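You operate a simulated robot arm through the tools that you are given. There is no shell and no other tool.

You run a simulated robot arm. Do the job below in one go: nothing can be reset, and whatever is moved stays where it is left.

Task
Empty the small dustpan into the bin and wipe the dustpan clean.
Fine: stand the dustpan back where it stood on the top, use the yellow cloth and put that back; the hand brush goes in the dustpan. Set down upright: hand brush. What is to be rubbed or washed off counts as gone when no trace of it is left.

Only the result counts: the job must be done as asked and must still hold three seconds after the hand-in. Knocking over, shifting, dropping, spilling or breaking anything else fails it. Flat cloth is picked up by pressing the open fingertips on it (5 to 10 N) and closing them slowly along it; thin cloth reads only 2 to 8 mm in the jaws.

Robot
A 6-joint arm with a two-finger parallel gripper, fixed in place. Base frame: the origin is on the floor under the middle of its stand, x ahead of it, y to its left, z up; the work surface is at about z = 0.91. Units: m, rad, N and s.
With the tool pointing down near the work surface it reaches from about 0.32 to 0.7 m from the base axis. Its first joint turns from -2.897 to 2.897 rad. Payload 4.1 kg.
Tool frame: the origin (TCP) lies between the finger pads and is the grasp point; the fingertips stand 0.023 m ahead of it; z points along the fingers, y is the line along which they close. The gripper opens to 0.094 m. The fingers are 0.038 m wide and 0.01 m thick; the gripper's body (0.054 by 0.096 m) begins 0.039 m behind the TCP.
Orientation is that of the tool frame in the base frame, as a unit quaternion [x, y, z, w]. With the fingers straight down and closing along the base's y, the tool's x points along the base's -x, its y along +y and its z along -z.

Tools
- The arm moves only by the tool nudge_tool. Its argument "steps" is a list of rows, each a list of 7 numbers: the closure in counts, from 0 (fully open) to 255 (shut), then the shift along the base's x, y, z in m, then the turn, a rotation vector about the base's x, y, z in rad. In form: [[grip, tx, ty, tz, rx, ry, rz], ...]. A call has 1 to 20 rows; each row shifts and turns the commanded pose from where the row before left it. Each row takes 0.2 s and may step no farther than 0.05 m and 0.15 rad from the row before; otherwise, or with a gripper value out of range, the whole call is refused. Where a pose cannot be reached the arm comes as near as it can. A force on the tool above 40 N (or 10 N above the force at the start of the call, whichever is more), or a blocked arm, ends the call early, and 0.2 s more pass. Each finger travels about 0.045 m/s and halts on what it meets, pressing with about 33 N; the grip force reading is that of the motor and also rises with nothing between the fingers. The clock runs only during rows and for 0.2 s after the last one: add rows that do not move to give the fingers time. The reply holds the time, the measured pose of the TCP, the force on the tool along the base axes, the opening and the grip force, in the units named above and with some noise, with the torque about the TCP (base axes, N m) and any sound that the robot's microphone picked up.
- Cameras (640 x 400 px; columns grow to the right, rows downward): "scene" is fixed at [0.0508, -0.4985, 1.6537]; the picture's right is [0.52, -0.85, 0.00], its down [-0.67, -0.42, -0.61] and it looks along [0.52, 0.32, -0.79] (base axes); focal length 372 px, centre (320, 200). "wrist" rides on the gripper at [0.086, 0.016, -0.075] in the tool frame; the picture's right is [-0.18, 0.98, 0.00], its down [-0.58, -0.11, -0.81] and it looks along [-0.79, -0.15, 0.59] (tool axes); focal length 243 px, centre (320, 200). There is no depth. A picture from a camera that has moved, and an enlarged one, comes with that camera's place and axes in the base frame and with its lens.
- camera(camera): a new picture of that camera. The clock stands still meanwhile.
- raise_lower(by): slides the trunk up (or, below 0, down) by that many m; the arm rides with it, the base frame stays. It gives what a move gives, with no picture.
- close_up(camera, box): a new picture of the part [left, top, right, bottom] of that camera's present view, enlarged. The clock stands still meanwhile.
- job_done(): hands the job in; it is judged then, once.

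Nothing tells you positions but the pictures and the camera data. Unless the task says otherwise, let go and move clear before handing in.

The tools are called after "Emit:" as a command line: name --pt "numbers of a row" for each row, then --argument value for the rest, lists and objects as JSON in quotes. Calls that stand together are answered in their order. nudge_tool: Moves the arm, as the interface text tells. Its arguments: {"type":"object","properties":{"steps":{"type":"array","items":{"type":"array","items":{"type":"number"}}}},"required":["steps"]} The other tools are called the same way: raise_lower (by) moves the trunk up or down; camera (camera) takes a picture; close_up (camera, box) takes an enlarged picture of a part of a camera's view; job_done () hands the job in.

At the start:

```text
t: 0.0
eef_pos: [0.3856, -0.0293, 1.215]
tcp_rot: [0.0, 1.0, 0.0, 0.0]
wrist_force: [-0.2, 0.1, 0.2]
moment: [0.01, 0.0, -0.02]
gripper_width: 0.0938
grip_force: 0.1
trunk travel left (down, up): [-0.525, 0.065]
```

scene: 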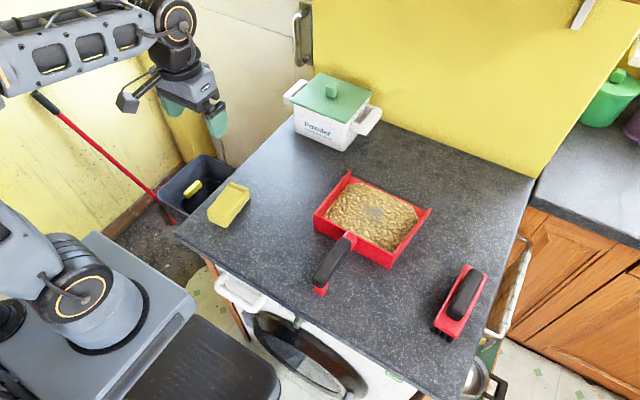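
wrist: 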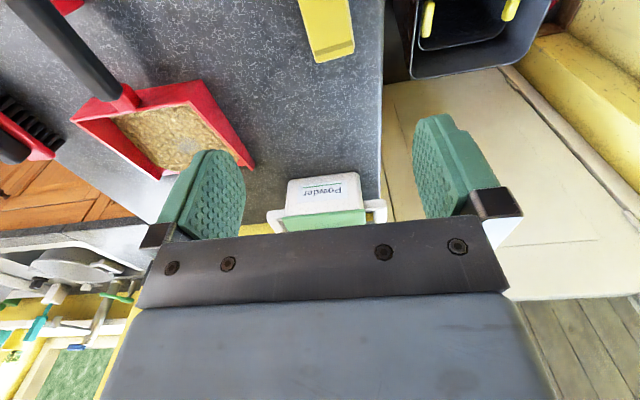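

I see a worktop with a red dustpan full of debris, a hand brush to its right, a folded yellow cloth on the left, a powder tub behind, and what seems to be a bin on the floor to the left. I'll look closer before moving.

Emit:
close_up --camera "scene" --box '[280, 150, 460, 310]'

Emit:
close_up --camera "scene" --box '[110, 130, 290, 290]'

Emit:
close_up --camera "scene" --box '[400, 230, 540, 360]'

Emit:
close_up --camera "wrist" --box '[280, 0, 640, 240]'

```text
2.50 times, centred on (370, 230) of scene
camera zoom: at [0.0508, -0.4985, 1.6537], right [0.52, -0.85, 0.0], down [-0.67, -0.42, -0.61], along [0.52, 0.32, -0.79], focal length 931 px, centre (195, 125)
```

zoom: 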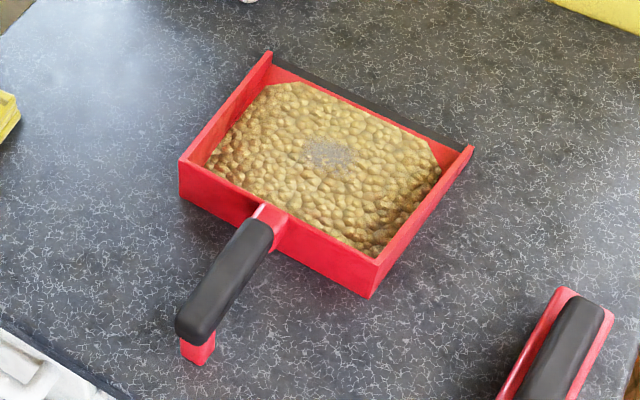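

```text
2.50 times, centred on (200, 210) of scene
camera zoom: at [0.0508, -0.4985, 1.6537], right [0.52, -0.85, 0.0], down [-0.67, -0.42, -0.61], along [0.52, 0.32, -0.79], focal length 931 px, centre (620, 175)
```

zoom: 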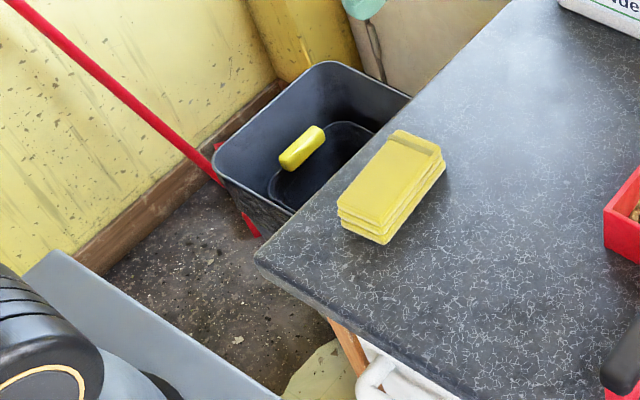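

```text
3.08 times, centred on (470, 295) of scene
camera zoom: at [0.0508, -0.4985, 1.6537], right [0.52, -0.85, 0.0], down [-0.67, -0.42, -0.61], along [0.52, 0.32, -0.79], focal length 1146 px, centre (-142, -92)
```

zoom: 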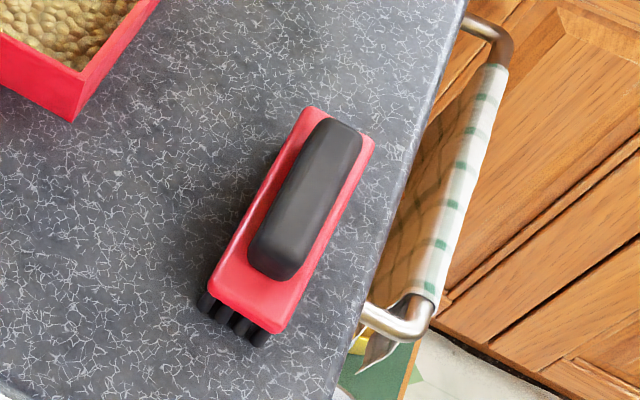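

```text
1.67 times, centred on (460, 120) of wrist
camera zoom: at [0.2995, -0.0118, 1.2897], right [0.18, 0.98, 0.0], down [0.58, -0.11, 0.81], along [0.79, -0.15, -0.59], focal length 404 px, centre (87, 333)
```

zoom: 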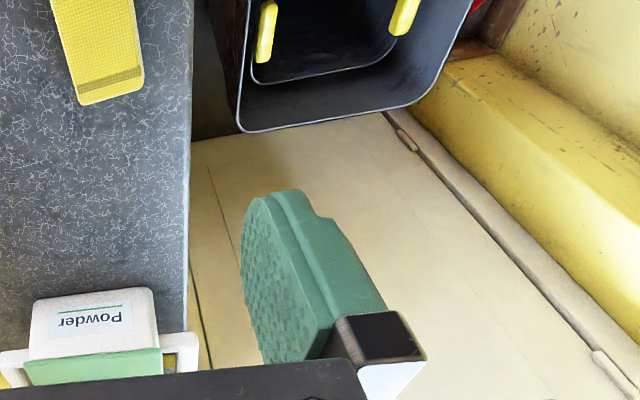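

The pan sits roughly square to the base with its mouth toward +x and its handle toward me, at about (0.55, -0.33). The likely bin is on the floor past the table's left edge, with its rim near z 0.5. I'll check the bin and the rest of the scene more closely.

Emit:
close_up --camera "scene" --box '[150, 140, 250, 230]'

Emit:
close_up --camera "scene" --box '[400, 300, 560, 400]'

Emit:
close_up --camera "scene" --box '[300, 220, 380, 300]'

Emit:
close_up --camera "wrist" --box '[0, 0, 280, 250]'

Emit:
close_up --camera "scene" --box '[540, 0, 640, 180]'

```text
4.44 times, centred on (200, 185) of scene
camera zoom: at [0.0508, -0.4985, 1.6537], right [0.52, -0.85, 0.0], down [-0.67, -0.42, -0.61], along [0.52, 0.32, -0.79], focal length 1655 px, centre (853, 267)
```

zoom: 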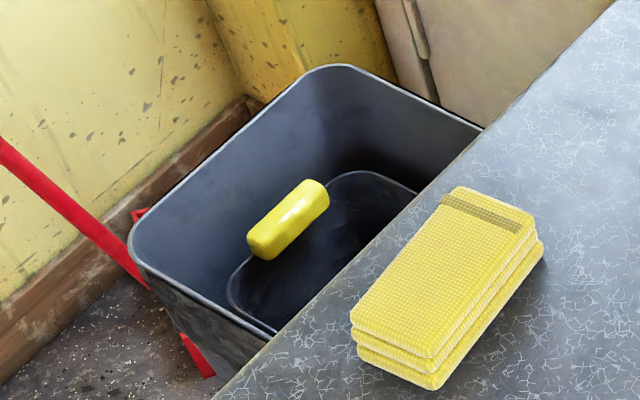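

```text
4.00 times, centred on (480, 350) of scene
camera zoom: at [0.0508, -0.4985, 1.6537], right [0.52, -0.85, 0.0], down [-0.67, -0.42, -0.61], along [0.52, 0.32, -0.79], focal length 1490 px, centre (-320, -400)
```

zoom: 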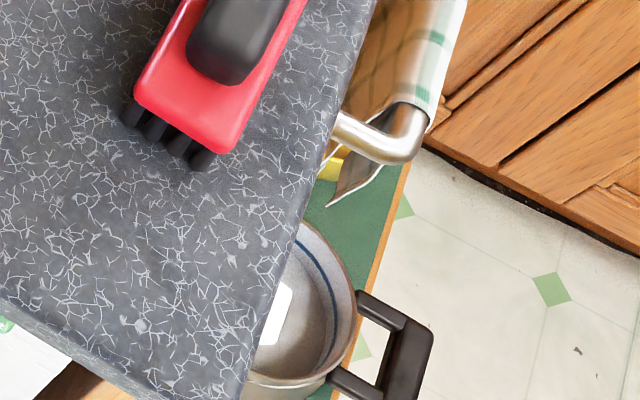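

```text
5.00 times, centred on (340, 260) of scene
camera zoom: at [0.0508, -0.4985, 1.6537], right [0.52, -0.85, 0.0], down [-0.67, -0.42, -0.61], along [0.52, 0.32, -0.79], focal length 1862 px, centre (220, -100)
```

zoom: 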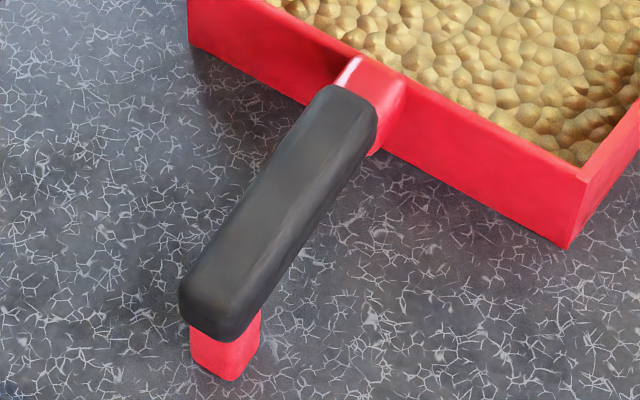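

```text
1.60 times, centred on (140, 125) of wrist
camera zoom: at [0.2995, -0.0118, 1.2897], right [0.18, 0.98, 0.0], down [0.58, -0.11, 0.81], along [0.79, -0.15, -0.59], focal length 388 px, centre (608, 320)
```

zoom: 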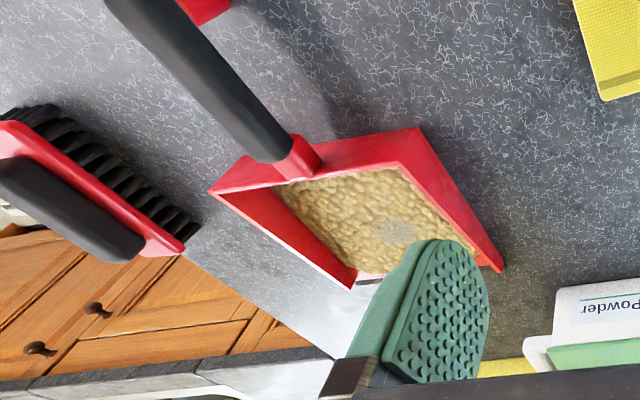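

```text
2.22 times, centred on (590, 90) of scene
camera zoom: at [0.0508, -0.4985, 1.6537], right [0.52, -0.85, 0.0], down [-0.67, -0.42, -0.61], along [0.52, 0.32, -0.79], focal length 828 px, centre (-280, 444)
```

zoom: 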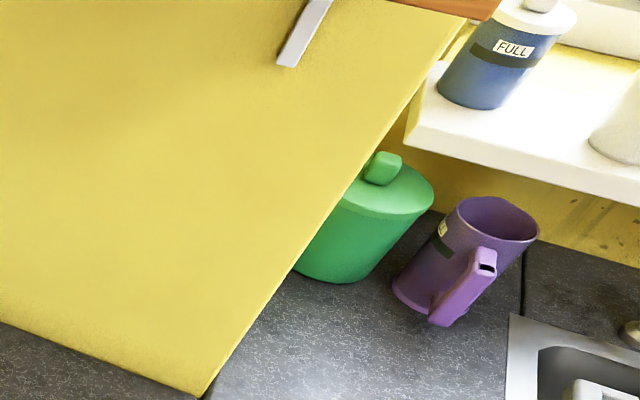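

The bin is an open grey one against the left corner, with its mouth at about x 0.49–0.75, y 0.21–0.52. I'll move the arm over behind the dustpan handle to see the handle from close by.

Emit:
nudge_tool --pt "0 -0.008 -0.04 0 0 0 0" --pt "0 -0.008 -0.04 0 0 0 0" --pt "0 -0.008 -0.04 0 0 0 0" --pt "0 -0.008 -0.04 0 0 0 0" --pt "0 -0.008 -0.04 0 0 0 0" --pt "0 -0.008 -0.04 0 0 0 0" --pt "0 -0.008 -0.04 0 0 0 0" --pt "0 0 -0.024 0 0 0 0"

Emit:
camera --camera "wrist"

Emit:
camera --camera "scene"

```text
t: 1.8
eef_pos: [0.329, -0.3351, 1.2131]
tcp_rot: [0.0, 1.0, 0.001, 0.0]
wrist_force: [1.1, -0.2, 0.1]
moment: [-0.01, -0.03, 0.05]
gripper_width: 0.094
grip_force: 0.1
trunk travel left (down, up): [-0.525, 0.065]
```

```text
taken
camera wrist: at [0.2424, -0.3185, 1.2884], right [0.18, 0.98, 0.0], down [0.58, -0.11, 0.81], along [0.79, -0.15, -0.59], focal length 243 px, centre (320, 200)
```

wrist: 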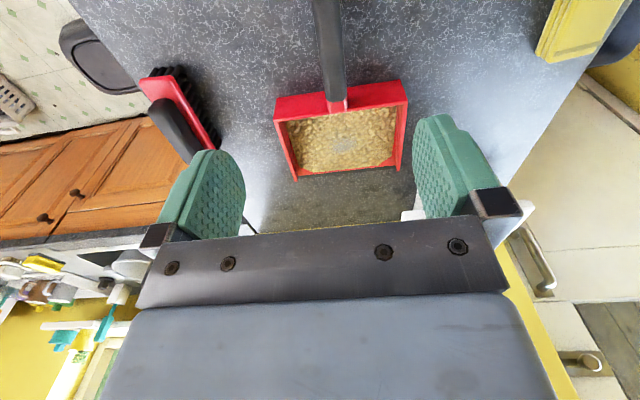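

```text
taken
```

scene: 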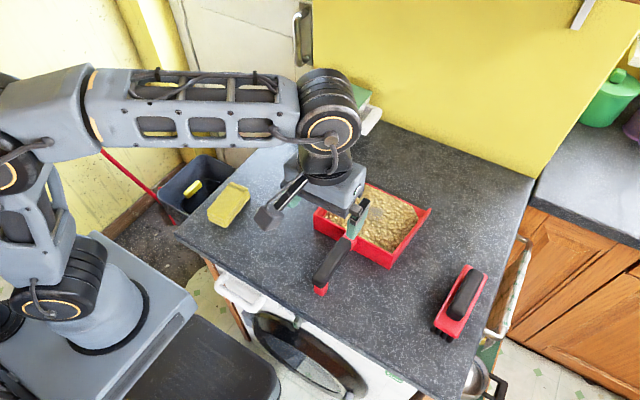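

The pan is centred ahead of the gripper at y ≈ -0.333. I'll zoom in on it from this viewpoint.

Emit:
close_up --camera "wrist" --box '[250, 0, 430, 190]'

Emit:
close_up --camera "wrist" --box '[50, 0, 250, 180]'

```text
2.11 times, centred on (340, 95) of wrist
camera zoom: at [0.2424, -0.3185, 1.2884], right [0.18, 0.98, 0.0], down [0.58, -0.11, 0.81], along [0.79, -0.15, -0.59], focal length 511 px, centre (278, 421)
```

zoom: 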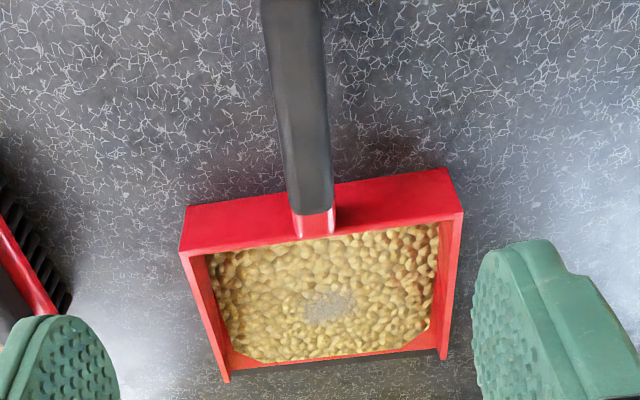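

```text
2.22 times, centred on (150, 90) of wrist
camera zoom: at [0.2424, -0.3185, 1.2884], right [0.18, 0.98, 0.0], down [0.58, -0.11, 0.81], along [0.79, -0.15, -0.59], focal length 539 px, centre (698, 444)
```

zoom: 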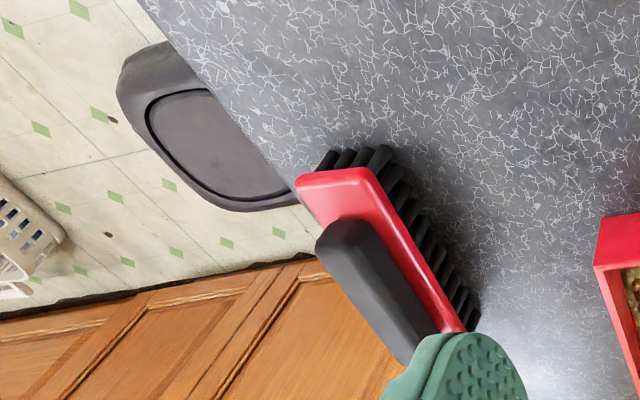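

There's a dark object on the floor past the table's right edge that could also be a bin. I'll turn the wrist camera toward it to rule it in or out.

Emit:
nudge_tool --pt "0 0 0 0 0 0 -0.15" --pt "0 0 0 0 0 0 -0.15" --pt "0 0 0 0 0 0 -0.15" --pt "0 0 0 0 0 0 -0.15" --pt "0 0 0 0 0 0 -0.15" --pt "0 0 0 0 0 0 -0.15"

Emit:
camera --camera "wrist"

```text
t: 3.2
eef_pos: [0.3284, -0.3331, 1.2131]
tcp_rot: [0.436, 0.9, 0.0, 0.001]
wrist_force: [1.0, -0.2, 0.0]
moment: [-0.01, -0.02, 0.03]
gripper_width: 0.0939
grip_force: 0.1
trunk travel left (down, up): [-0.525, 0.065]
```

```text
taken
camera wrist: at [0.2885, -0.2544, 1.2894], right [0.89, 0.46, 0.0], down [0.27, -0.52, 0.81], along [0.37, -0.71, -0.59], focal length 243 px, centre (320, 200)
```

wrist: 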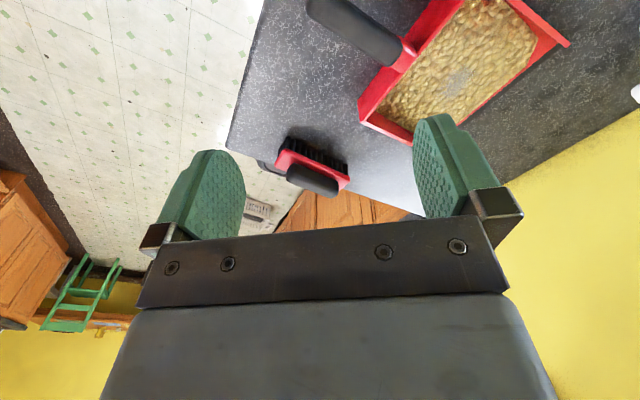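

That dark shape is just the saucepan handle by the table's right edge, so the grey bin on the left is the one. I'll swing over to look into it before carrying anything.

Emit:
nudge_tool --pt "0 0.0055 0.033 0 0 0 0.142" --pt "0 0.0055 0.033 0 0 0 0.142" --pt "0 0.0055 0.033 0 0 0 0.142" --pt "0 0.0055 0.033 0 0 0 0.142" --pt "0 0.0055 0.033 0 0 0 0.142" --pt "0 0.0055 0.033 0 0 0 0.142" --pt "0 0.0055 0.033 0 0 0 0.142" --pt "0 0.0055 0.033 0 0 0 0.142" --pt "0 0.0055 0.033 0 0 0 0.142" --pt "0 0.0055 0.033 0 0 0 0.142" --pt "0 0.0055 0.033 0 0 0 0.142" --pt "0 0.0055 0.033 0 0 0 0.142" --pt "0 0.0055 0.033 0 0 0 0.142"

Emit:
camera --camera "wrist"

Emit:
camera --camera "scene"

```text
t: 6.0
eef_pos: [0.3989, 0.0962, 1.2141]
tcp_rot: [-0.457, 0.89, 0.0, 0.0]
wrist_force: [-0.4, 0.3, 0.0]
moment: [0.02, 0.02, -0.02]
gripper_width: 0.0941
grip_force: 0.0
trunk travel left (down, up): [-0.525, 0.065]
```

```text
taken
camera wrist: at [0.3362, 0.036, 1.2895], right [-0.69, 0.72, 0.0], down [0.43, 0.41, 0.81], along [0.58, 0.56, -0.59], focal length 243 px, centre (320, 200)
```

wrist: 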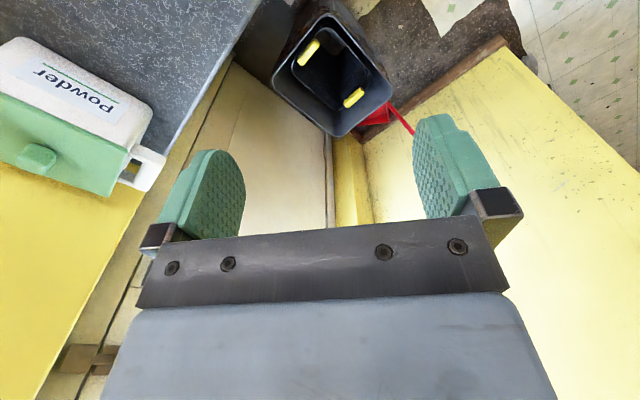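

```text
taken
```

scene: 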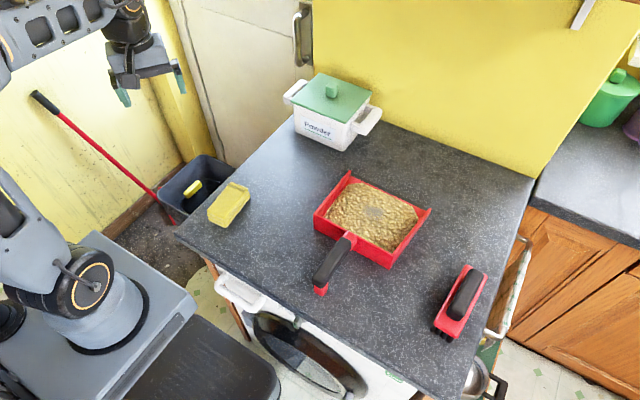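

Emit:
close_up --camera "wrist" --box '[240, 0, 440, 150]'

```text
2.67 times, centred on (340, 75) of wrist
camera zoom: at [0.3362, 0.036, 1.2895], right [-0.69, 0.72, 0.0], down [0.43, 0.41, 0.81], along [0.58, 0.56, -0.59], focal length 647 px, centre (267, 533)
```

zoom: 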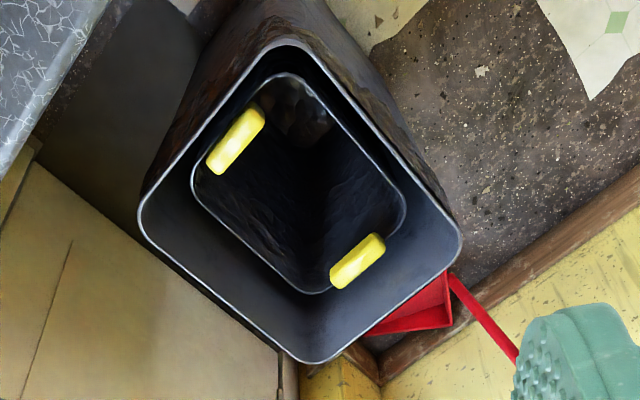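

The bin's rim is at z ≈ 0.5, spanning x 0.485–0.745 and y 0.213–0.526, so its centre is about (0.615, 0.37). I'll rehearse the pouring pose empty-handed to check reach and clearance.

Emit:
nudge_tool --pt "0 0.0122 0.0368 -0.0228 0 0 -0.0812" --pt "0 0.0122 0.0368 -0.0228 0 0 -0.0812" --pt "0 0.0122 0.0368 -0.0228 0 0 -0.0812" --pt "0 0.0122 0.0368 -0.0228 0 0 -0.0812" --pt "0 0.0122 0.0368 -0.0228 0 0 -0.0812" --pt "0 0 0 -0.04 0 0 0" --pt "0 0 0 -0.04 0 0 0" --pt "0 0 0 -0.04 0 0 0" --pt "0 0 0 -0.04 0 0 0" --pt "0 0 0 -0.04 0 0 0" --pt "0 0 0 -0.04 0 0 0"

Emit:
camera --camera "scene"

Emit:
camera --camera "wrist"

```text
t: 8.4
eef_pos: [0.4644, 0.2784, 0.8602]
tcp_rot: [-0.268, 0.964, 0.0, 0.0]
wrist_force: [0.3, -0.4, -0.5]
moment: [-0.02, 0.0, 0.0]
gripper_width: 0.0941
grip_force: 0.0
trunk travel left (down, up): [-0.525, 0.065]
```

```text
taken
```

scene: 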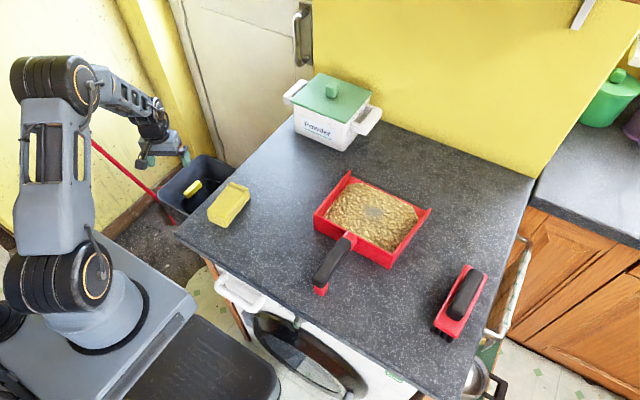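

```text
taken
camera wrist: at [0.3819, 0.2489, 0.9351], right [-0.35, 0.94, 0.0], down [0.55, 0.21, 0.81], along [0.76, 0.28, -0.59], focal length 243 px, centre (320, 200)
```

wrist: 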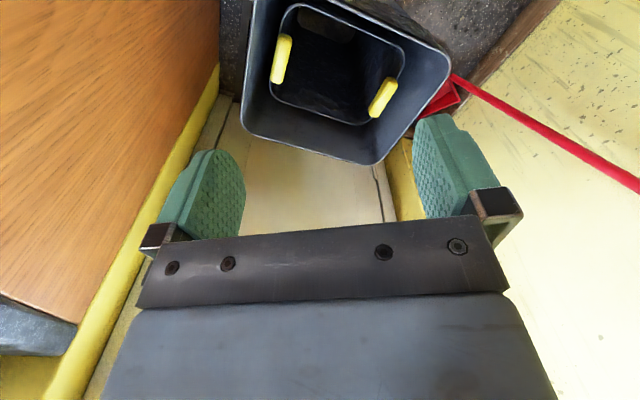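

The downward pose works over the bin. Now I'll try the nose-down tilt.

Emit:
nudge_tool --pt "0 0 0 0 -0.0745 0.1244 0" --pt "0 0 0 0 -0.0745 0.1244 0" --pt "0 0 0 0 -0.0745 0.1244 0" --pt "0 0 0 0 -0.0745 0.1244 0" --pt "0 0 0 0 -0.0745 0.1244 0" --pt "0 0 0 0 -0.0745 0.1244 0"

Emit:
camera --camera "scene"

Emit:
camera --camera "wrist"

```text
t: 9.8
eef_pos: [0.4626, 0.2811, 0.8603]
tcp_rot: [-0.243, 0.873, -0.112, -0.407]
wrist_force: [-0.3, 0.6, -0.9]
moment: [0.01, 0.0, -0.03]
gripper_width: 0.094
grip_force: 0.1
trunk travel left (down, up): [-0.525, 0.065]
```

```text
taken
```

scene: 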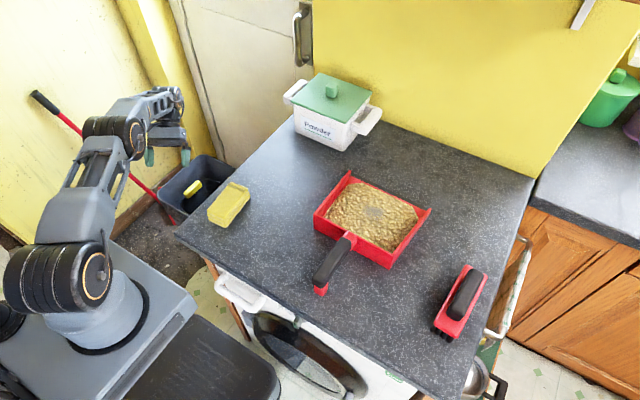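

```text
taken
camera wrist: at [0.4559, 0.2953, 0.9751], right [-0.4, 0.9, -0.14], down [0.91, 0.42, 0.07], along [0.12, -0.1, -0.99], focal length 243 px, centre (320, 200)
```

wrist: 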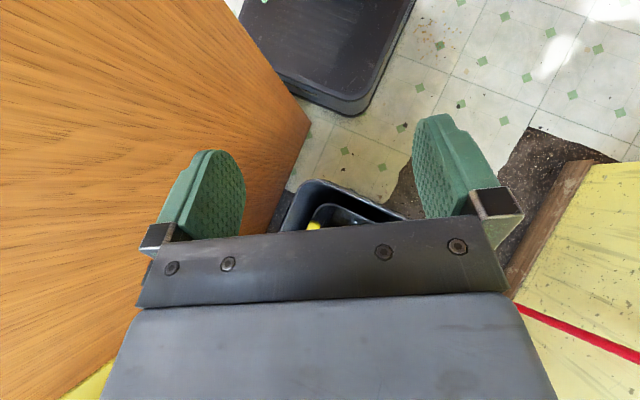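

It reached 50° tilt cleanly. I'll tilt further and go a bit lower and further out to find the limit.

Emit:
nudge_tool --pt "0 0 0 -0.03 -0.0745 0.1244 0" --pt "0 0 0 -0.03 -0.0745 0.1244 0" --pt "0 0.01 0.006 -0.02 -0.0745 0.1244 0" --pt "0 0.01 0.006 0 0 0 0"

Emit:
camera --camera "scene"

```text
t: 10.8
eef_pos: [0.3785, 0.225, 0.788]
tcp_rot: [-0.212, 0.766, -0.161, -0.585]
wrist_force: [-0.7, -0.4, 0.6]
moment: [0.0, -0.02, 0.04]
gripper_width: 0.0939
grip_force: 0.0
out of reach, approached as far as the arm can: row 1, 2, 3, 4
trunk travel left (down, up): [-0.525, 0.065]
```

```text
taken
```

scene: 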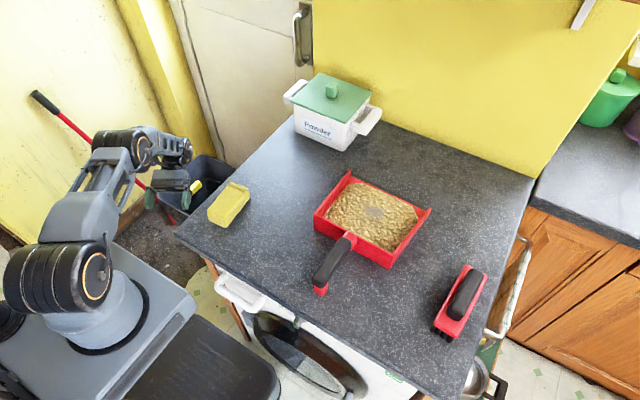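

At steeper tilt the reach falls short from this trunk height. I'll back up a little, lower the trunk and retry to see how far out I can get with a steep tilt.

Emit:
nudge_tool --pt "0 0 0 0.04 0 0 0" --pt "0 0 0 0.04 0 0 0" --pt "0 0 0 0.04 0 0 0" --pt "0 0 0 0.04 0 0 0" --pt "0 0 0 0 0 0 0"

Emit:
raise_lower --by -0.2

Emit:
nudge_tool --pt "0 0 0 0 0 0 0" --pt "0 0 0 0 0 0 0"

Emit:
camera --camera "scene"

```text
t: 12.0
eef_pos: [0.3593, 0.2096, 0.9432]
tcp_rot: [-0.213, 0.766, -0.161, -0.585]
wrist_force: [0.2, 0.5, -0.2]
moment: [0.05, 0.0, -0.02]
gripper_width: 0.094
grip_force: 0.0
out of reach, approached as far as the arm can: row 2, 3, 4
trunk travel left (down, up): [-0.525, 0.065]
```

```text
t: 14.2
eef_pos: [0.3582, 0.2091, 0.7427]
tcp_rot: [-0.212, 0.767, -0.16, -0.585]
wrist_force: [-1.0, -0.1, -1.1]
moment: [-0.06, 0.0, -0.02]
gripper_width: 0.0939
grip_force: 0.1
trunk travel left (down, up): [-0.325, 0.265]
```

```text
t: 14.8
eef_pos: [0.3575, 0.2096, 0.7434]
tcp_rot: [-0.212, 0.767, -0.16, -0.584]
wrist_force: [0.4, -0.5, -0.5]
moment: [-0.01, -0.01, -0.04]
gripper_width: 0.0939
grip_force: 0.1
trunk travel left (down, up): [-0.325, 0.265]
```

```text
taken
```

scene: 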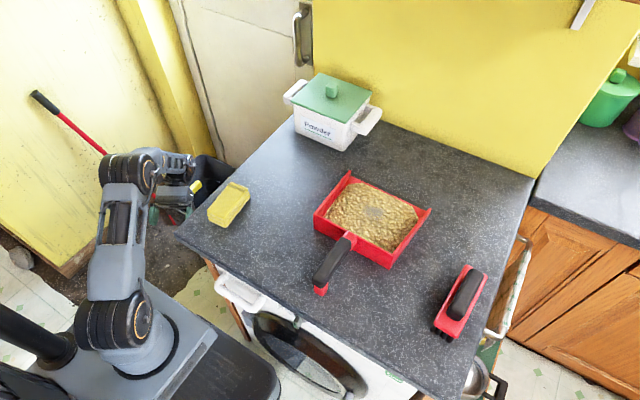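

The steep tilt with the gripper leaning outward is limited by the wrist, so a better way is to turn the pan round (mouth toward me) with the tool pointing outward. I'll untilt, raise the trunk again and rehearse that.

Emit:
nudge_tool --pt "0 0 0 0.02 0.0745 -0.1244 0" --pt "0 0 0 0.02 0.0745 -0.1244 0" --pt "0 0 0 0.02 0.0745 -0.1244 0" --pt "0 0 0 0.02 0.0745 -0.1244 0" --pt "0 0 0 0.02 0.0745 -0.1244 0" --pt "0 0 0 0.02 0.0745 -0.1244 0" --pt "0 0 0 0.02 0.0745 -0.1244 0" --pt "0 0 0 0.02 0.0745 -0.1244 0" --pt "0 0 0 0.02 0.0745 -0.1244 0"

Emit:
raise_lower --by 0.2

```text
t: 16.8
eef_pos: [0.3585, 0.2108, 0.9218]
tcp_rot: [-0.268, 0.964, 0.0, 0.002]
wrist_force: [-0.3, 0.2, 1.2]
moment: [0.0, -0.01, -0.04]
gripper_width: 0.0939
grip_force: 0.0
trunk travel left (down, up): [-0.325, 0.265]
```

```text
t: 18.9
eef_pos: [0.3576, 0.2086, 1.1216]
tcp_rot: [-0.267, 0.964, 0.0, 0.002]
wrist_force: [-0.5, -0.5, -1.0]
moment: [0.03, -0.04, -0.01]
gripper_width: 0.0941
grip_force: 0.0
trunk travel left (down, up): [-0.525, 0.065]
```

Now I'll rotate to yaw 180° and move out, still empty-handed.

Emit:
nudge_tool --pt "0 0.008 0.005 0 0 0 0.1445" --pt "0 0.008 0.005 0 0 0 0.1445" --pt "0 0.008 0.005 0 0 0 0.1445" --pt "0 0.008 0.005 0 0 0 0.1445" --pt "0 0.008 0.005 0 0 0 0.1445" --pt "0 0.008 0.005 0 0 0 0.1445" --pt "0 0.008 0.005 0 0 0 0.1445" --pt "0 0.008 0.005 0 0 0 0.1445" --pt "0 0.008 0.005 0 0 0 0.1445" --pt "0 0.008 0.005 0 0 0 0.1445" --pt "0 0.008 0.005 0 0 0 0.1445" --pt "0 0.008 0.005 0 0 0 0.1445" --pt "0 0.008 0.005 0 0 0 0.1445" --pt "0 0.008 0.005 0 0 0 0.1445" --pt "0 0.008 0.005 0 0 0 0.1445" --pt "0 0.008 0.005 0 0 0 0.1445" --pt "0 0.008 0.005 0 0 0 0.1445" --pt "0 0.008 0.005 0 0 0 0.1445"

Emit:
camera --camera "scene"

Emit:
camera --camera "wrist"

```text
t: 22.7
eef_pos: [0.5019, 0.2992, 1.1218]
tcp_rot: [1.0, 0.001, -0.001, 0.0]
wrist_force: [0.0, -0.2, -0.1]
moment: [0.03, -0.01, -0.03]
gripper_width: 0.094
grip_force: 0.1
trunk travel left (down, up): [-0.525, 0.065]
```

```text
taken
```

scene: 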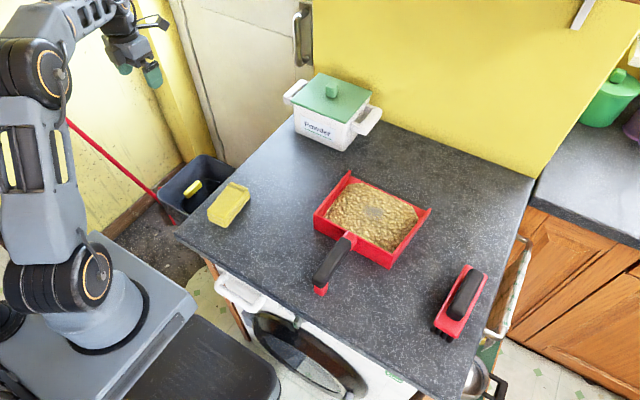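

```text
taken
camera wrist: at [0.5894, 0.2848, 1.1966], right [-0.18, -0.98, 0.0], down [-0.58, 0.11, 0.81], along [-0.79, 0.14, -0.59], focal length 243 px, centre (320, 200)
```

wrist: 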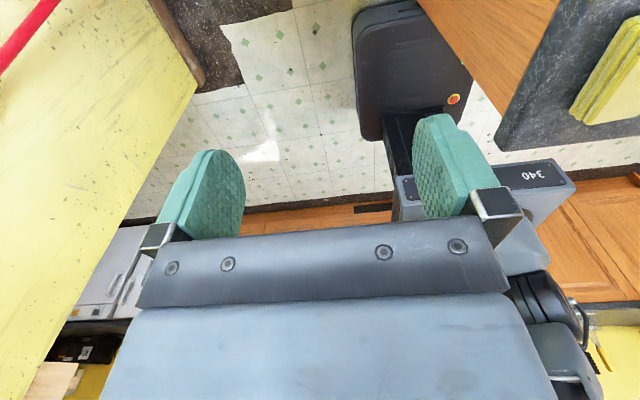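

Yaw 180° works with no trouble. Next I'll tilt nose-down about the y axis while moving out above the bin.

Emit:
nudge_tool --pt "0 0.0275 0.0075 -0.0375 0 -0.131 0" --pt "0 0.0275 0.0075 -0.0375 0 -0.131 0" --pt "0 0.0275 0.0075 -0.0375 0 -0.131 0" --pt "0 0.0275 0.0075 -0.0375 0 -0.131 0" --pt "0 0.0275 0.0075 -0.0375 0 -0.131 0" --pt "0 0.0275 0.0075 -0.0375 0 -0.131 0" --pt "0 0.0275 0.0075 -0.0375 0 -0.131 0" --pt "0 0.0275 0.0075 -0.0375 0 -0.131 0"

Emit:
camera --camera "scene"

Emit:
camera --camera "wrist"

```text
t: 24.5
eef_pos: [0.7211, 0.3605, 0.8234]
tcp_rot: [0.865, 0.0, 0.501, 0.0]
wrist_force: [0.7, -0.2, 1.2]
moment: [-0.01, 0.06, 0.0]
gripper_width: 0.0939
grip_force: 0.1
trunk travel left (down, up): [-0.525, 0.065]
```

```text
taken
```

scene: 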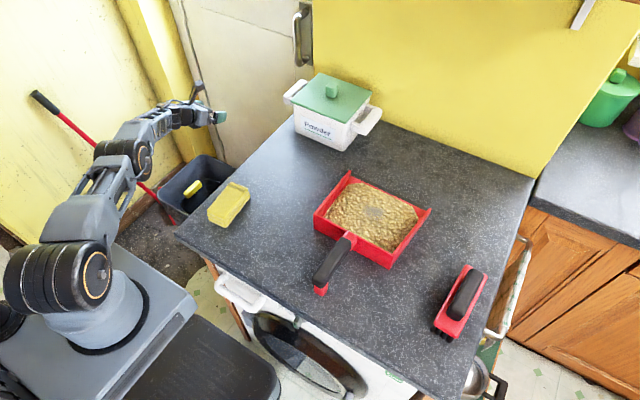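

```text
taken
camera wrist: at [0.7003, 0.3449, 0.9363], right [-0.09, -0.98, -0.16], down [-0.99, 0.11, -0.1], along [0.12, 0.15, -0.98], focal length 243 px, centre (320, 200)
```

wrist: 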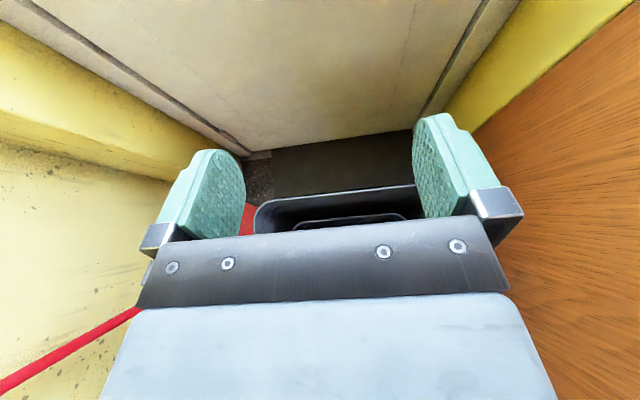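

That reaches 60° comfortably. I'll check that a steeper and lower pose is also possible.

Emit:
nudge_tool --pt "0 -0.02 0 -0.02 0 -0.14 0" --pt "0 -0.02 0 -0.02 0 -0.14 0" --pt "0 -0.02 0 -0.02 0 -0.14 0"

Emit:
nudge_tool --pt "0 0.02 0 0.03 0 0.14 0" --pt "0 0.01 0 0.04 0 0.14 0" --pt "0 0.0 0 0.04 0 0.14 0" --pt "0 -0.0275 -0.0075 0.0375 0 0.131 0" --pt "0 -0.0275 -0.0075 0.0375 0 0.131 0" --pt "0 -0.0275 -0.0075 0.0375 0 0.131 0" --pt "0 -0.0275 -0.0075 0.0375 0 0.131 0" --pt "0 -0.0275 -0.0075 0.0375 0 0.131 0" --pt "0 -0.0275 -0.0075 0.0375 0 0.131 0" --pt "0 -0.0275 -0.0075 0.0375 0 0.131 0" --pt "0 -0.0275 -0.0075 0.0375 0 0.131 0"

```text
t: 25.3
eef_pos: [0.6618, 0.3598, 0.7622]
tcp_rot: [0.742, 0.001, 0.671, 0.0]
wrist_force: [-0.6, -0.4, 0.9]
moment: [-0.04, 0.0, -0.01]
gripper_width: 0.0939
grip_force: 0.0
trunk travel left (down, up): [-0.525, 0.065]
```

```text
t: 27.7
eef_pos: [0.4723, 0.2971, 1.1741]
tcp_rot: [1.0, 0.0, -0.001, 0.0]
wrist_force: [-1.1, 0.1, -0.4]
moment: [-0.02, 0.01, 0.0]
gripper_width: 0.0944
grip_force: 0.0
trunk travel left (down, up): [-0.525, 0.065]
```

Pouring with the pan turned round is fully reachable, so I'll use that. Now I'll come back over the table and take a side view of the dustpan handle to get its height.

Emit:
nudge_tool --pt "0 -0.0054 -0.048 0 0 0 -0.0924" --pt "0 -0.0054 -0.048 0 0 0 -0.0924" --pt "0 -0.0054 -0.048 0 0 0 -0.0924" --pt "0 -0.0054 -0.048 0 0 0 -0.0924" --pt "0 -0.0054 -0.048 0 0 0 -0.0924" --pt "0 -0.0054 -0.048 0 0 0 -0.0924" --pt "0 -0.0054 -0.048 0 0 0 -0.0924" --pt "0 -0.0054 -0.048 0 0 0 -0.0924" --pt "0 -0.0054 -0.048 0 0 0 -0.0924" --pt "0 -0.0054 -0.048 0 0 0 -0.0924" --pt "0 -0.0054 -0.048 0 0 0 -0.0924" --pt "0 -0.0054 -0.048 0 0 0 -0.0924" --pt "0 -0.0054 -0.048 0 0 0 -0.0924" --pt "0 -0.0054 -0.048 0 0 0 -0.0924" --pt "0 -0.0054 -0.048 0 0 0 -0.0924" --pt "0 -0.0054 -0.048 0 0 0 -0.0924" --pt "0 -0.0054 -0.048 0 0 0 -0.0924" --pt "0 0 0 -0.04 0 0 0" --pt "0 0 0 -0.04 0 0 0"

Emit:
camera --camera "wrist"

Emit:
camera --camera "scene"

```text
t: 31.7
eef_pos: [0.3756, -0.5084, 1.0875]
tcp_rot: [0.708, -0.706, 0.0, 0.0]
wrist_force: [0.2, 0.3, 0.2]
moment: [-0.05, 0.0, -0.01]
gripper_width: 0.094
grip_force: 0.1
out of reach, approached as far as the arm can: row 17
trunk travel left (down, up): [-0.525, 0.065]
```

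```text
taken
camera wrist: at [0.3597, -0.5951, 1.1625], right [-0.98, 0.18, 0.0], down [0.11, 0.58, 0.81], along [0.15, 0.79, -0.59], focal length 243 px, centre (320, 200)
```

wrist: 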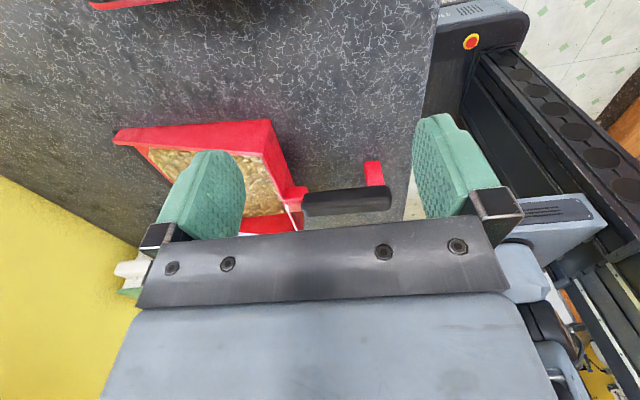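

```text
taken
```

scene: 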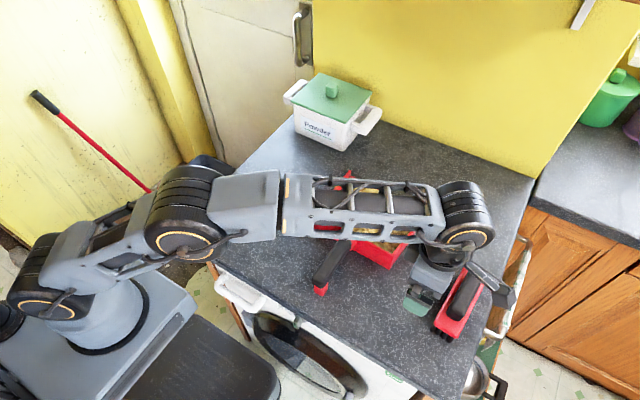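

Emit:
close_up --camera "wrist" --box '[240, 100, 430, 240]'

```text
2.86 times, centred on (335, 170) of wrist
camera zoom: at [0.3597, -0.5951, 1.1625], right [-0.98, 0.18, 0.0], down [0.11, 0.58, 0.81], along [0.15, 0.79, -0.59], focal length 693 px, centre (277, 286)
```

zoom: 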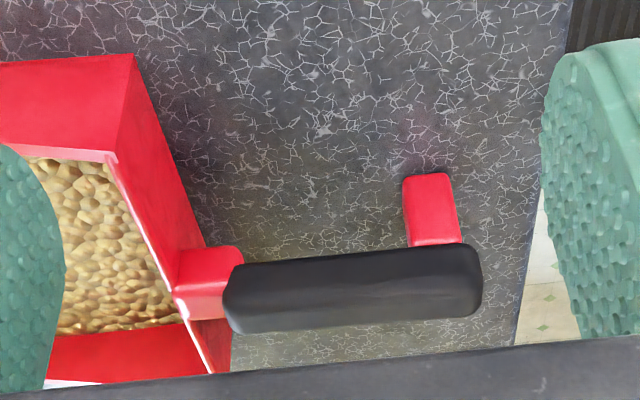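

The grip spans x 0.316–0.432 at z ≈ 0.976, centred near y -0.331, with a foot at its end standing on the table. I'll turn to yaw 0 and line up above it.

Emit:
nudge_tool --pt "0 0.0031 0.0161 0 0 0 -0.1428" --pt "0 0.0031 0.0161 0 0 0 -0.1428" --pt "0 0.0031 0.0161 0 0 0 -0.1428" --pt "0 0.0031 0.0161 0 0 0 -0.1428" --pt "0 0.0031 0.0161 0 0 0 -0.1428" --pt "0 0.0031 0.0161 0 0 0 -0.1428" --pt "0 0.0031 0.0161 0 0 0 -0.1428" --pt "0 0.0031 0.0161 0 0 0 -0.1428" --pt "0 0.0031 0.0161 0 0 0 -0.1428" --pt "0 0.0031 0.0161 0 0 0 -0.1428" --pt "0 0.0031 0.0161 0 0 0 -0.1428" --pt "0 0 0 0 0 0 0"

Emit:
camera --camera "wrist"

Emit:
close_up --camera "scene" --box '[280, 150, 460, 310]'

```text
t: 34.3
eef_pos: [0.4089, -0.332, 1.0874]
tcp_rot: [-0.001, 1.0, 0.0, 0.002]
wrist_force: [-0.7, -0.1, -0.2]
moment: [0.0, -0.01, 0.0]
gripper_width: 0.094
grip_force: 0.1
trunk travel left (down, up): [-0.525, 0.065]
```

```text
taken
camera wrist: at [0.3234, -0.3149, 1.1626], right [0.18, 0.98, 0.0], down [0.58, -0.11, 0.81], along [0.79, -0.15, -0.59], focal length 243 px, centre (320, 200)
```

wrist: 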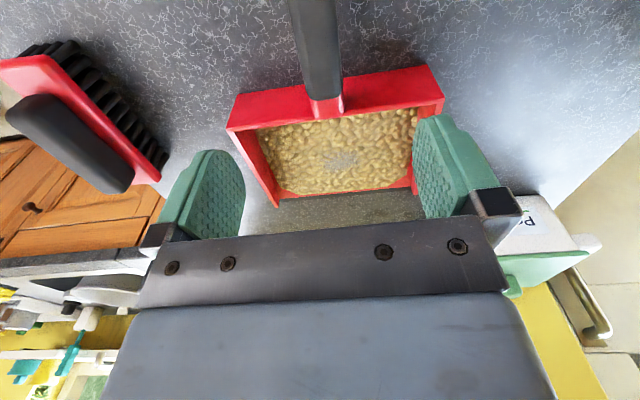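

```text
2.50 times, centred on (370, 230) of scene
camera zoom: at [0.0508, -0.4985, 1.6537], right [0.52, -0.85, 0.0], down [-0.67, -0.42, -0.61], along [0.52, 0.32, -0.79], focal length 931 px, centre (195, 125)
```

zoom: 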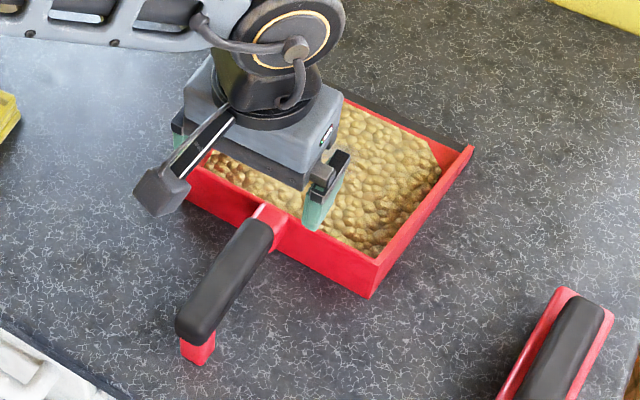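

I'm centred over the grip at (0.409, -0.332). I'll descend and close on it.

Emit:
nudge_tool --pt "0 0 0 -0.04 0 0 0" --pt "0 0 0 -0.04 0 0 0" --pt "0 0 0 -0.025 0 0 0" --pt "0 0 0 -0.013 0 0 0" --pt "0 0 0 0 0 0 0"

Emit:
close_up --camera "scene" --box '[280, 150, 460, 310]'

Emit:
camera --camera "wrist"

```text
t: 35.5
eef_pos: [0.4093, -0.3322, 0.9704]
tcp_rot: [-0.001, 1.0, 0.0, 0.002]
wrist_force: [-0.4, 0.3, -0.1]
moment: [0.01, -0.03, 0.01]
gripper_width: 0.094
grip_force: 0.0
trunk travel left (down, up): [-0.525, 0.065]
```

```text
2.50 times, centred on (370, 230) of scene
camera zoom: at [0.0508, -0.4985, 1.6537], right [0.52, -0.85, 0.0], down [-0.67, -0.42, -0.61], along [0.52, 0.32, -0.79], focal length 931 px, centre (195, 125)
```

zoom: 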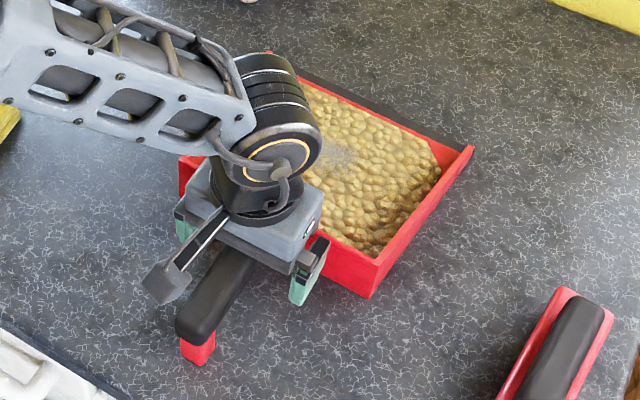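

```text
taken
camera wrist: at [0.3232, -0.3152, 1.0448], right [0.18, 0.98, 0.0], down [0.58, -0.11, 0.81], along [0.79, -0.15, -0.59], focal length 243 px, centre (320, 200)
```

wrist: 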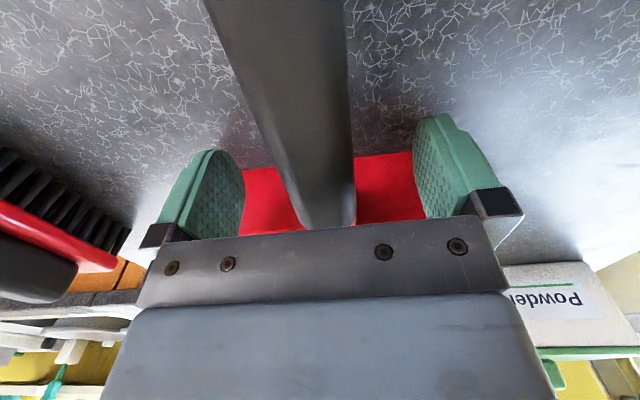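

The fingers straddle the grip with even clearance. Closing now.

Emit:
nudge_tool --pt "120 0 0 0 0 0 0" --pt "200 0 0 0 0 0 0" --pt "255 0 0 0 0 0 0" --pt "255 0 0 0 0 0 0" --pt "255 0 0 0 0 0 0" --pt "255 0 0 0 0 0 0" --pt "255 0 0 0 0 0 0"

Emit:
close_up --camera "scene" --box '[280, 150, 460, 310]'

```text
t: 37.1
eef_pos: [0.41, -0.3321, 0.9694]
tcp_rot: [-0.001, 1.0, 0.0, 0.002]
wrist_force: [-0.7, 0.6, 0.6]
moment: [0.08, -0.29, 0.15]
gripper_width: 0.0297
grip_force: 33.4
trunk travel left (down, up): [-0.525, 0.065]
```

```text
2.50 times, centred on (370, 230) of scene
camera zoom: at [0.0508, -0.4985, 1.6537], right [0.52, -0.85, 0.0], down [-0.67, -0.42, -0.61], along [0.52, 0.32, -0.79], focal length 931 px, centre (195, 125)
```

zoom: 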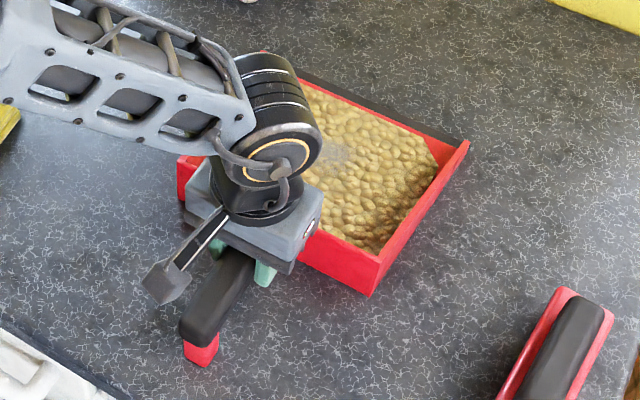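

I have a firm grip (0.030 m wide), and the pan turned about 1.5° as the fingers seated, which I'll undo when I set it back. Next is a small test lift to feel the weight.

Emit:
nudge_tool --pt "255 0 0 0.005 0 0 0" --pt "255 0 0 0.005 0 0 0" --pt "255 0 0 0.005 0 0 0" --pt "255 0 0 0 0 0 0" --pt "255 0 0 0 0 0 0"

Emit:
close_up --camera "scene" --box '[280, 150, 460, 310]'

```text
t: 38.3
eef_pos: [0.4095, -0.332, 0.9854]
tcp_rot: [-0.002, 1.0, 0.0, 0.002]
wrist_force: [-0.1, 0.6, -2.1]
moment: [0.01, 0.17, 0.03]
gripper_width: 0.0299
grip_force: 33.0
trunk travel left (down, up): [-0.525, 0.065]
```

```text
2.50 times, centred on (370, 230) of scene
camera zoom: at [0.0508, -0.4985, 1.6537], right [0.52, -0.85, 0.0], down [-0.67, -0.42, -0.61], along [0.52, 0.32, -0.79], focal length 931 px, centre (195, 125)
```

zoom: 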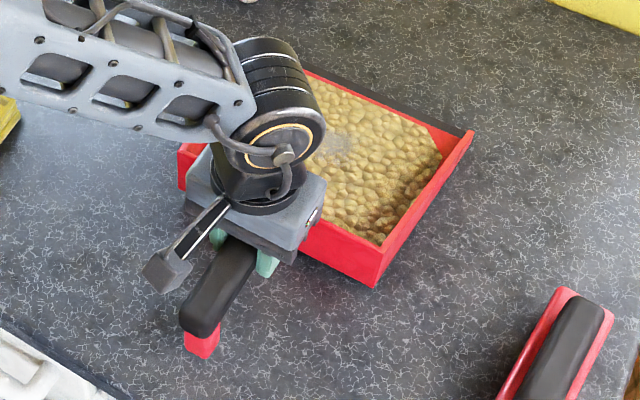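

The pan with its load is light (about 0.2 kg) and lifts level. I'll raise it with a slight nose-up tilt so nothing slides off the open mouth.

Emit:
nudge_tool --pt "255 0 0 0.01 0 0 0" --pt "255 0 0 0.015 0 0 0" --pt "255 0 0 0.02 0 -0.02 0" --pt "255 0 0 0.025 0 -0.04 0" --pt "255 0 0 0.025 0 -0.04 0" --pt "255 0 0 0.025 0 -0.03 0" --pt "255 0 0 0.025 0 -0.01 0" --pt "255 0 0 0.025 0 0 0" --pt "255 0 0 0.015 0 0 0" --pt "255 0 0 0.01 0 0 0"

Emit:
camera --camera "scene"

Emit:
camera --camera "wrist"

```text
t: 40.5
eef_pos: [0.4095, -0.333, 1.1798]
tcp_rot: [-0.002, 0.997, 0.001, 0.073]
wrist_force: [0.1, 0.0, -2.4]
moment: [0.03, 0.17, -0.02]
gripper_width: 0.03
grip_force: 33.6
trunk travel left (down, up): [-0.525, 0.065]
```

```text
taken
```

scene: 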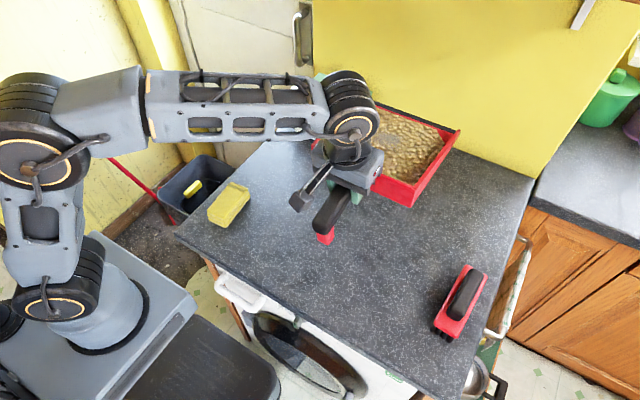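

```text
taken
camera wrist: at [0.3141, -0.3156, 1.2414], right [0.18, 0.98, 0.03], down [0.46, -0.11, 0.88], along [0.87, -0.15, -0.47], focal length 243 px, centre (320, 200)
```

wrist: 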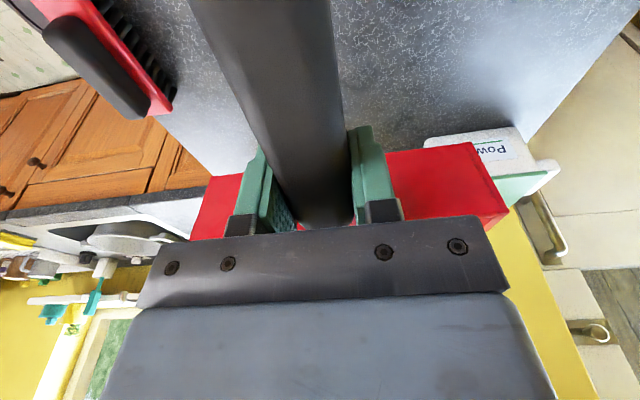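

Nothing was left on the table. Now I'll carry it, turning it gradually through 90° while keeping clear of the powder tub.

Emit:
nudge_tool --pt "255 0 0.005 0.003 0 0 0.03" --pt "255 0 0.012 0.003 0 0 0.06" --pt "255 0 0.018 0.003 0 0 0.09" --pt "255 0 0.02 0.003 0 0 0.11" --pt "255 0 0.02 0.003 0 0 0.12" --pt "255 0 0.02 0.003 0 0 0.12" --pt "255 0 0.02 0.003 0 0 0.12" --pt "255 0 0.02 0.003 0 0 0.12" --pt "255 0 0.02 0.003 0 0 0.12" --pt "255 0 0.02 0.003 0 0 0.12" --pt "255 0 0.02 0.003 0 0 0.12" --pt "255 0 0.02 0 0 0 0.12" --pt "255 0 0.02 0 0 0 0.12" --pt "255 0 0.015 0 0 0 0.11" --pt "255 0 0.01 0 0 0 0.06" --pt "255 0 0.005 0 0 0 0.03" --pt "255 0 0 0 0 0 0.02"

Emit:
camera --camera "scene"

Emit:
camera --camera "wrist"

```text
t: 44.1
eef_pos: [0.411, -0.066, 1.2131]
tcp_rot: [0.714, -0.696, -0.051, -0.05]
wrist_force: [-0.2, 0.6, -2.3]
moment: [-0.18, 0.02, -0.04]
gripper_width: 0.0301
grip_force: 33.0
trunk travel left (down, up): [-0.525, 0.065]
```

```text
taken
```

scene: 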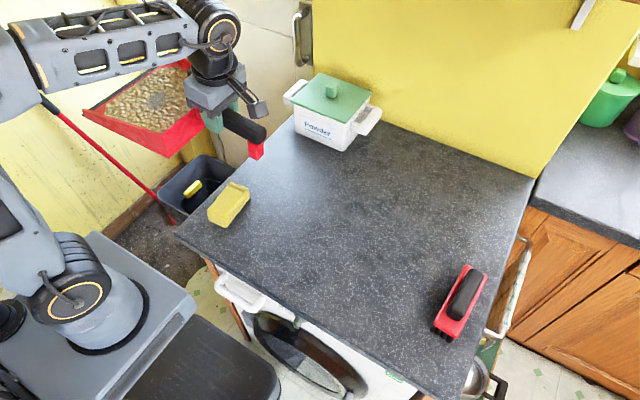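

```text
taken
camera wrist: at [0.3965, -0.1618, 1.275], right [-0.99, 0.16, 0.03], down [0.1, 0.46, 0.88], along [0.13, 0.87, -0.47], focal length 243 px, centre (320, 200)
```

wrist: 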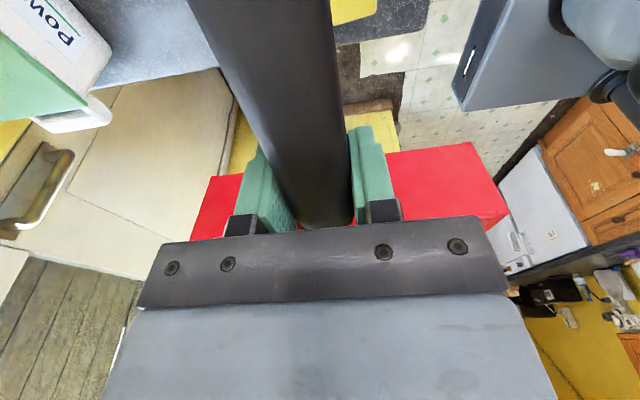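

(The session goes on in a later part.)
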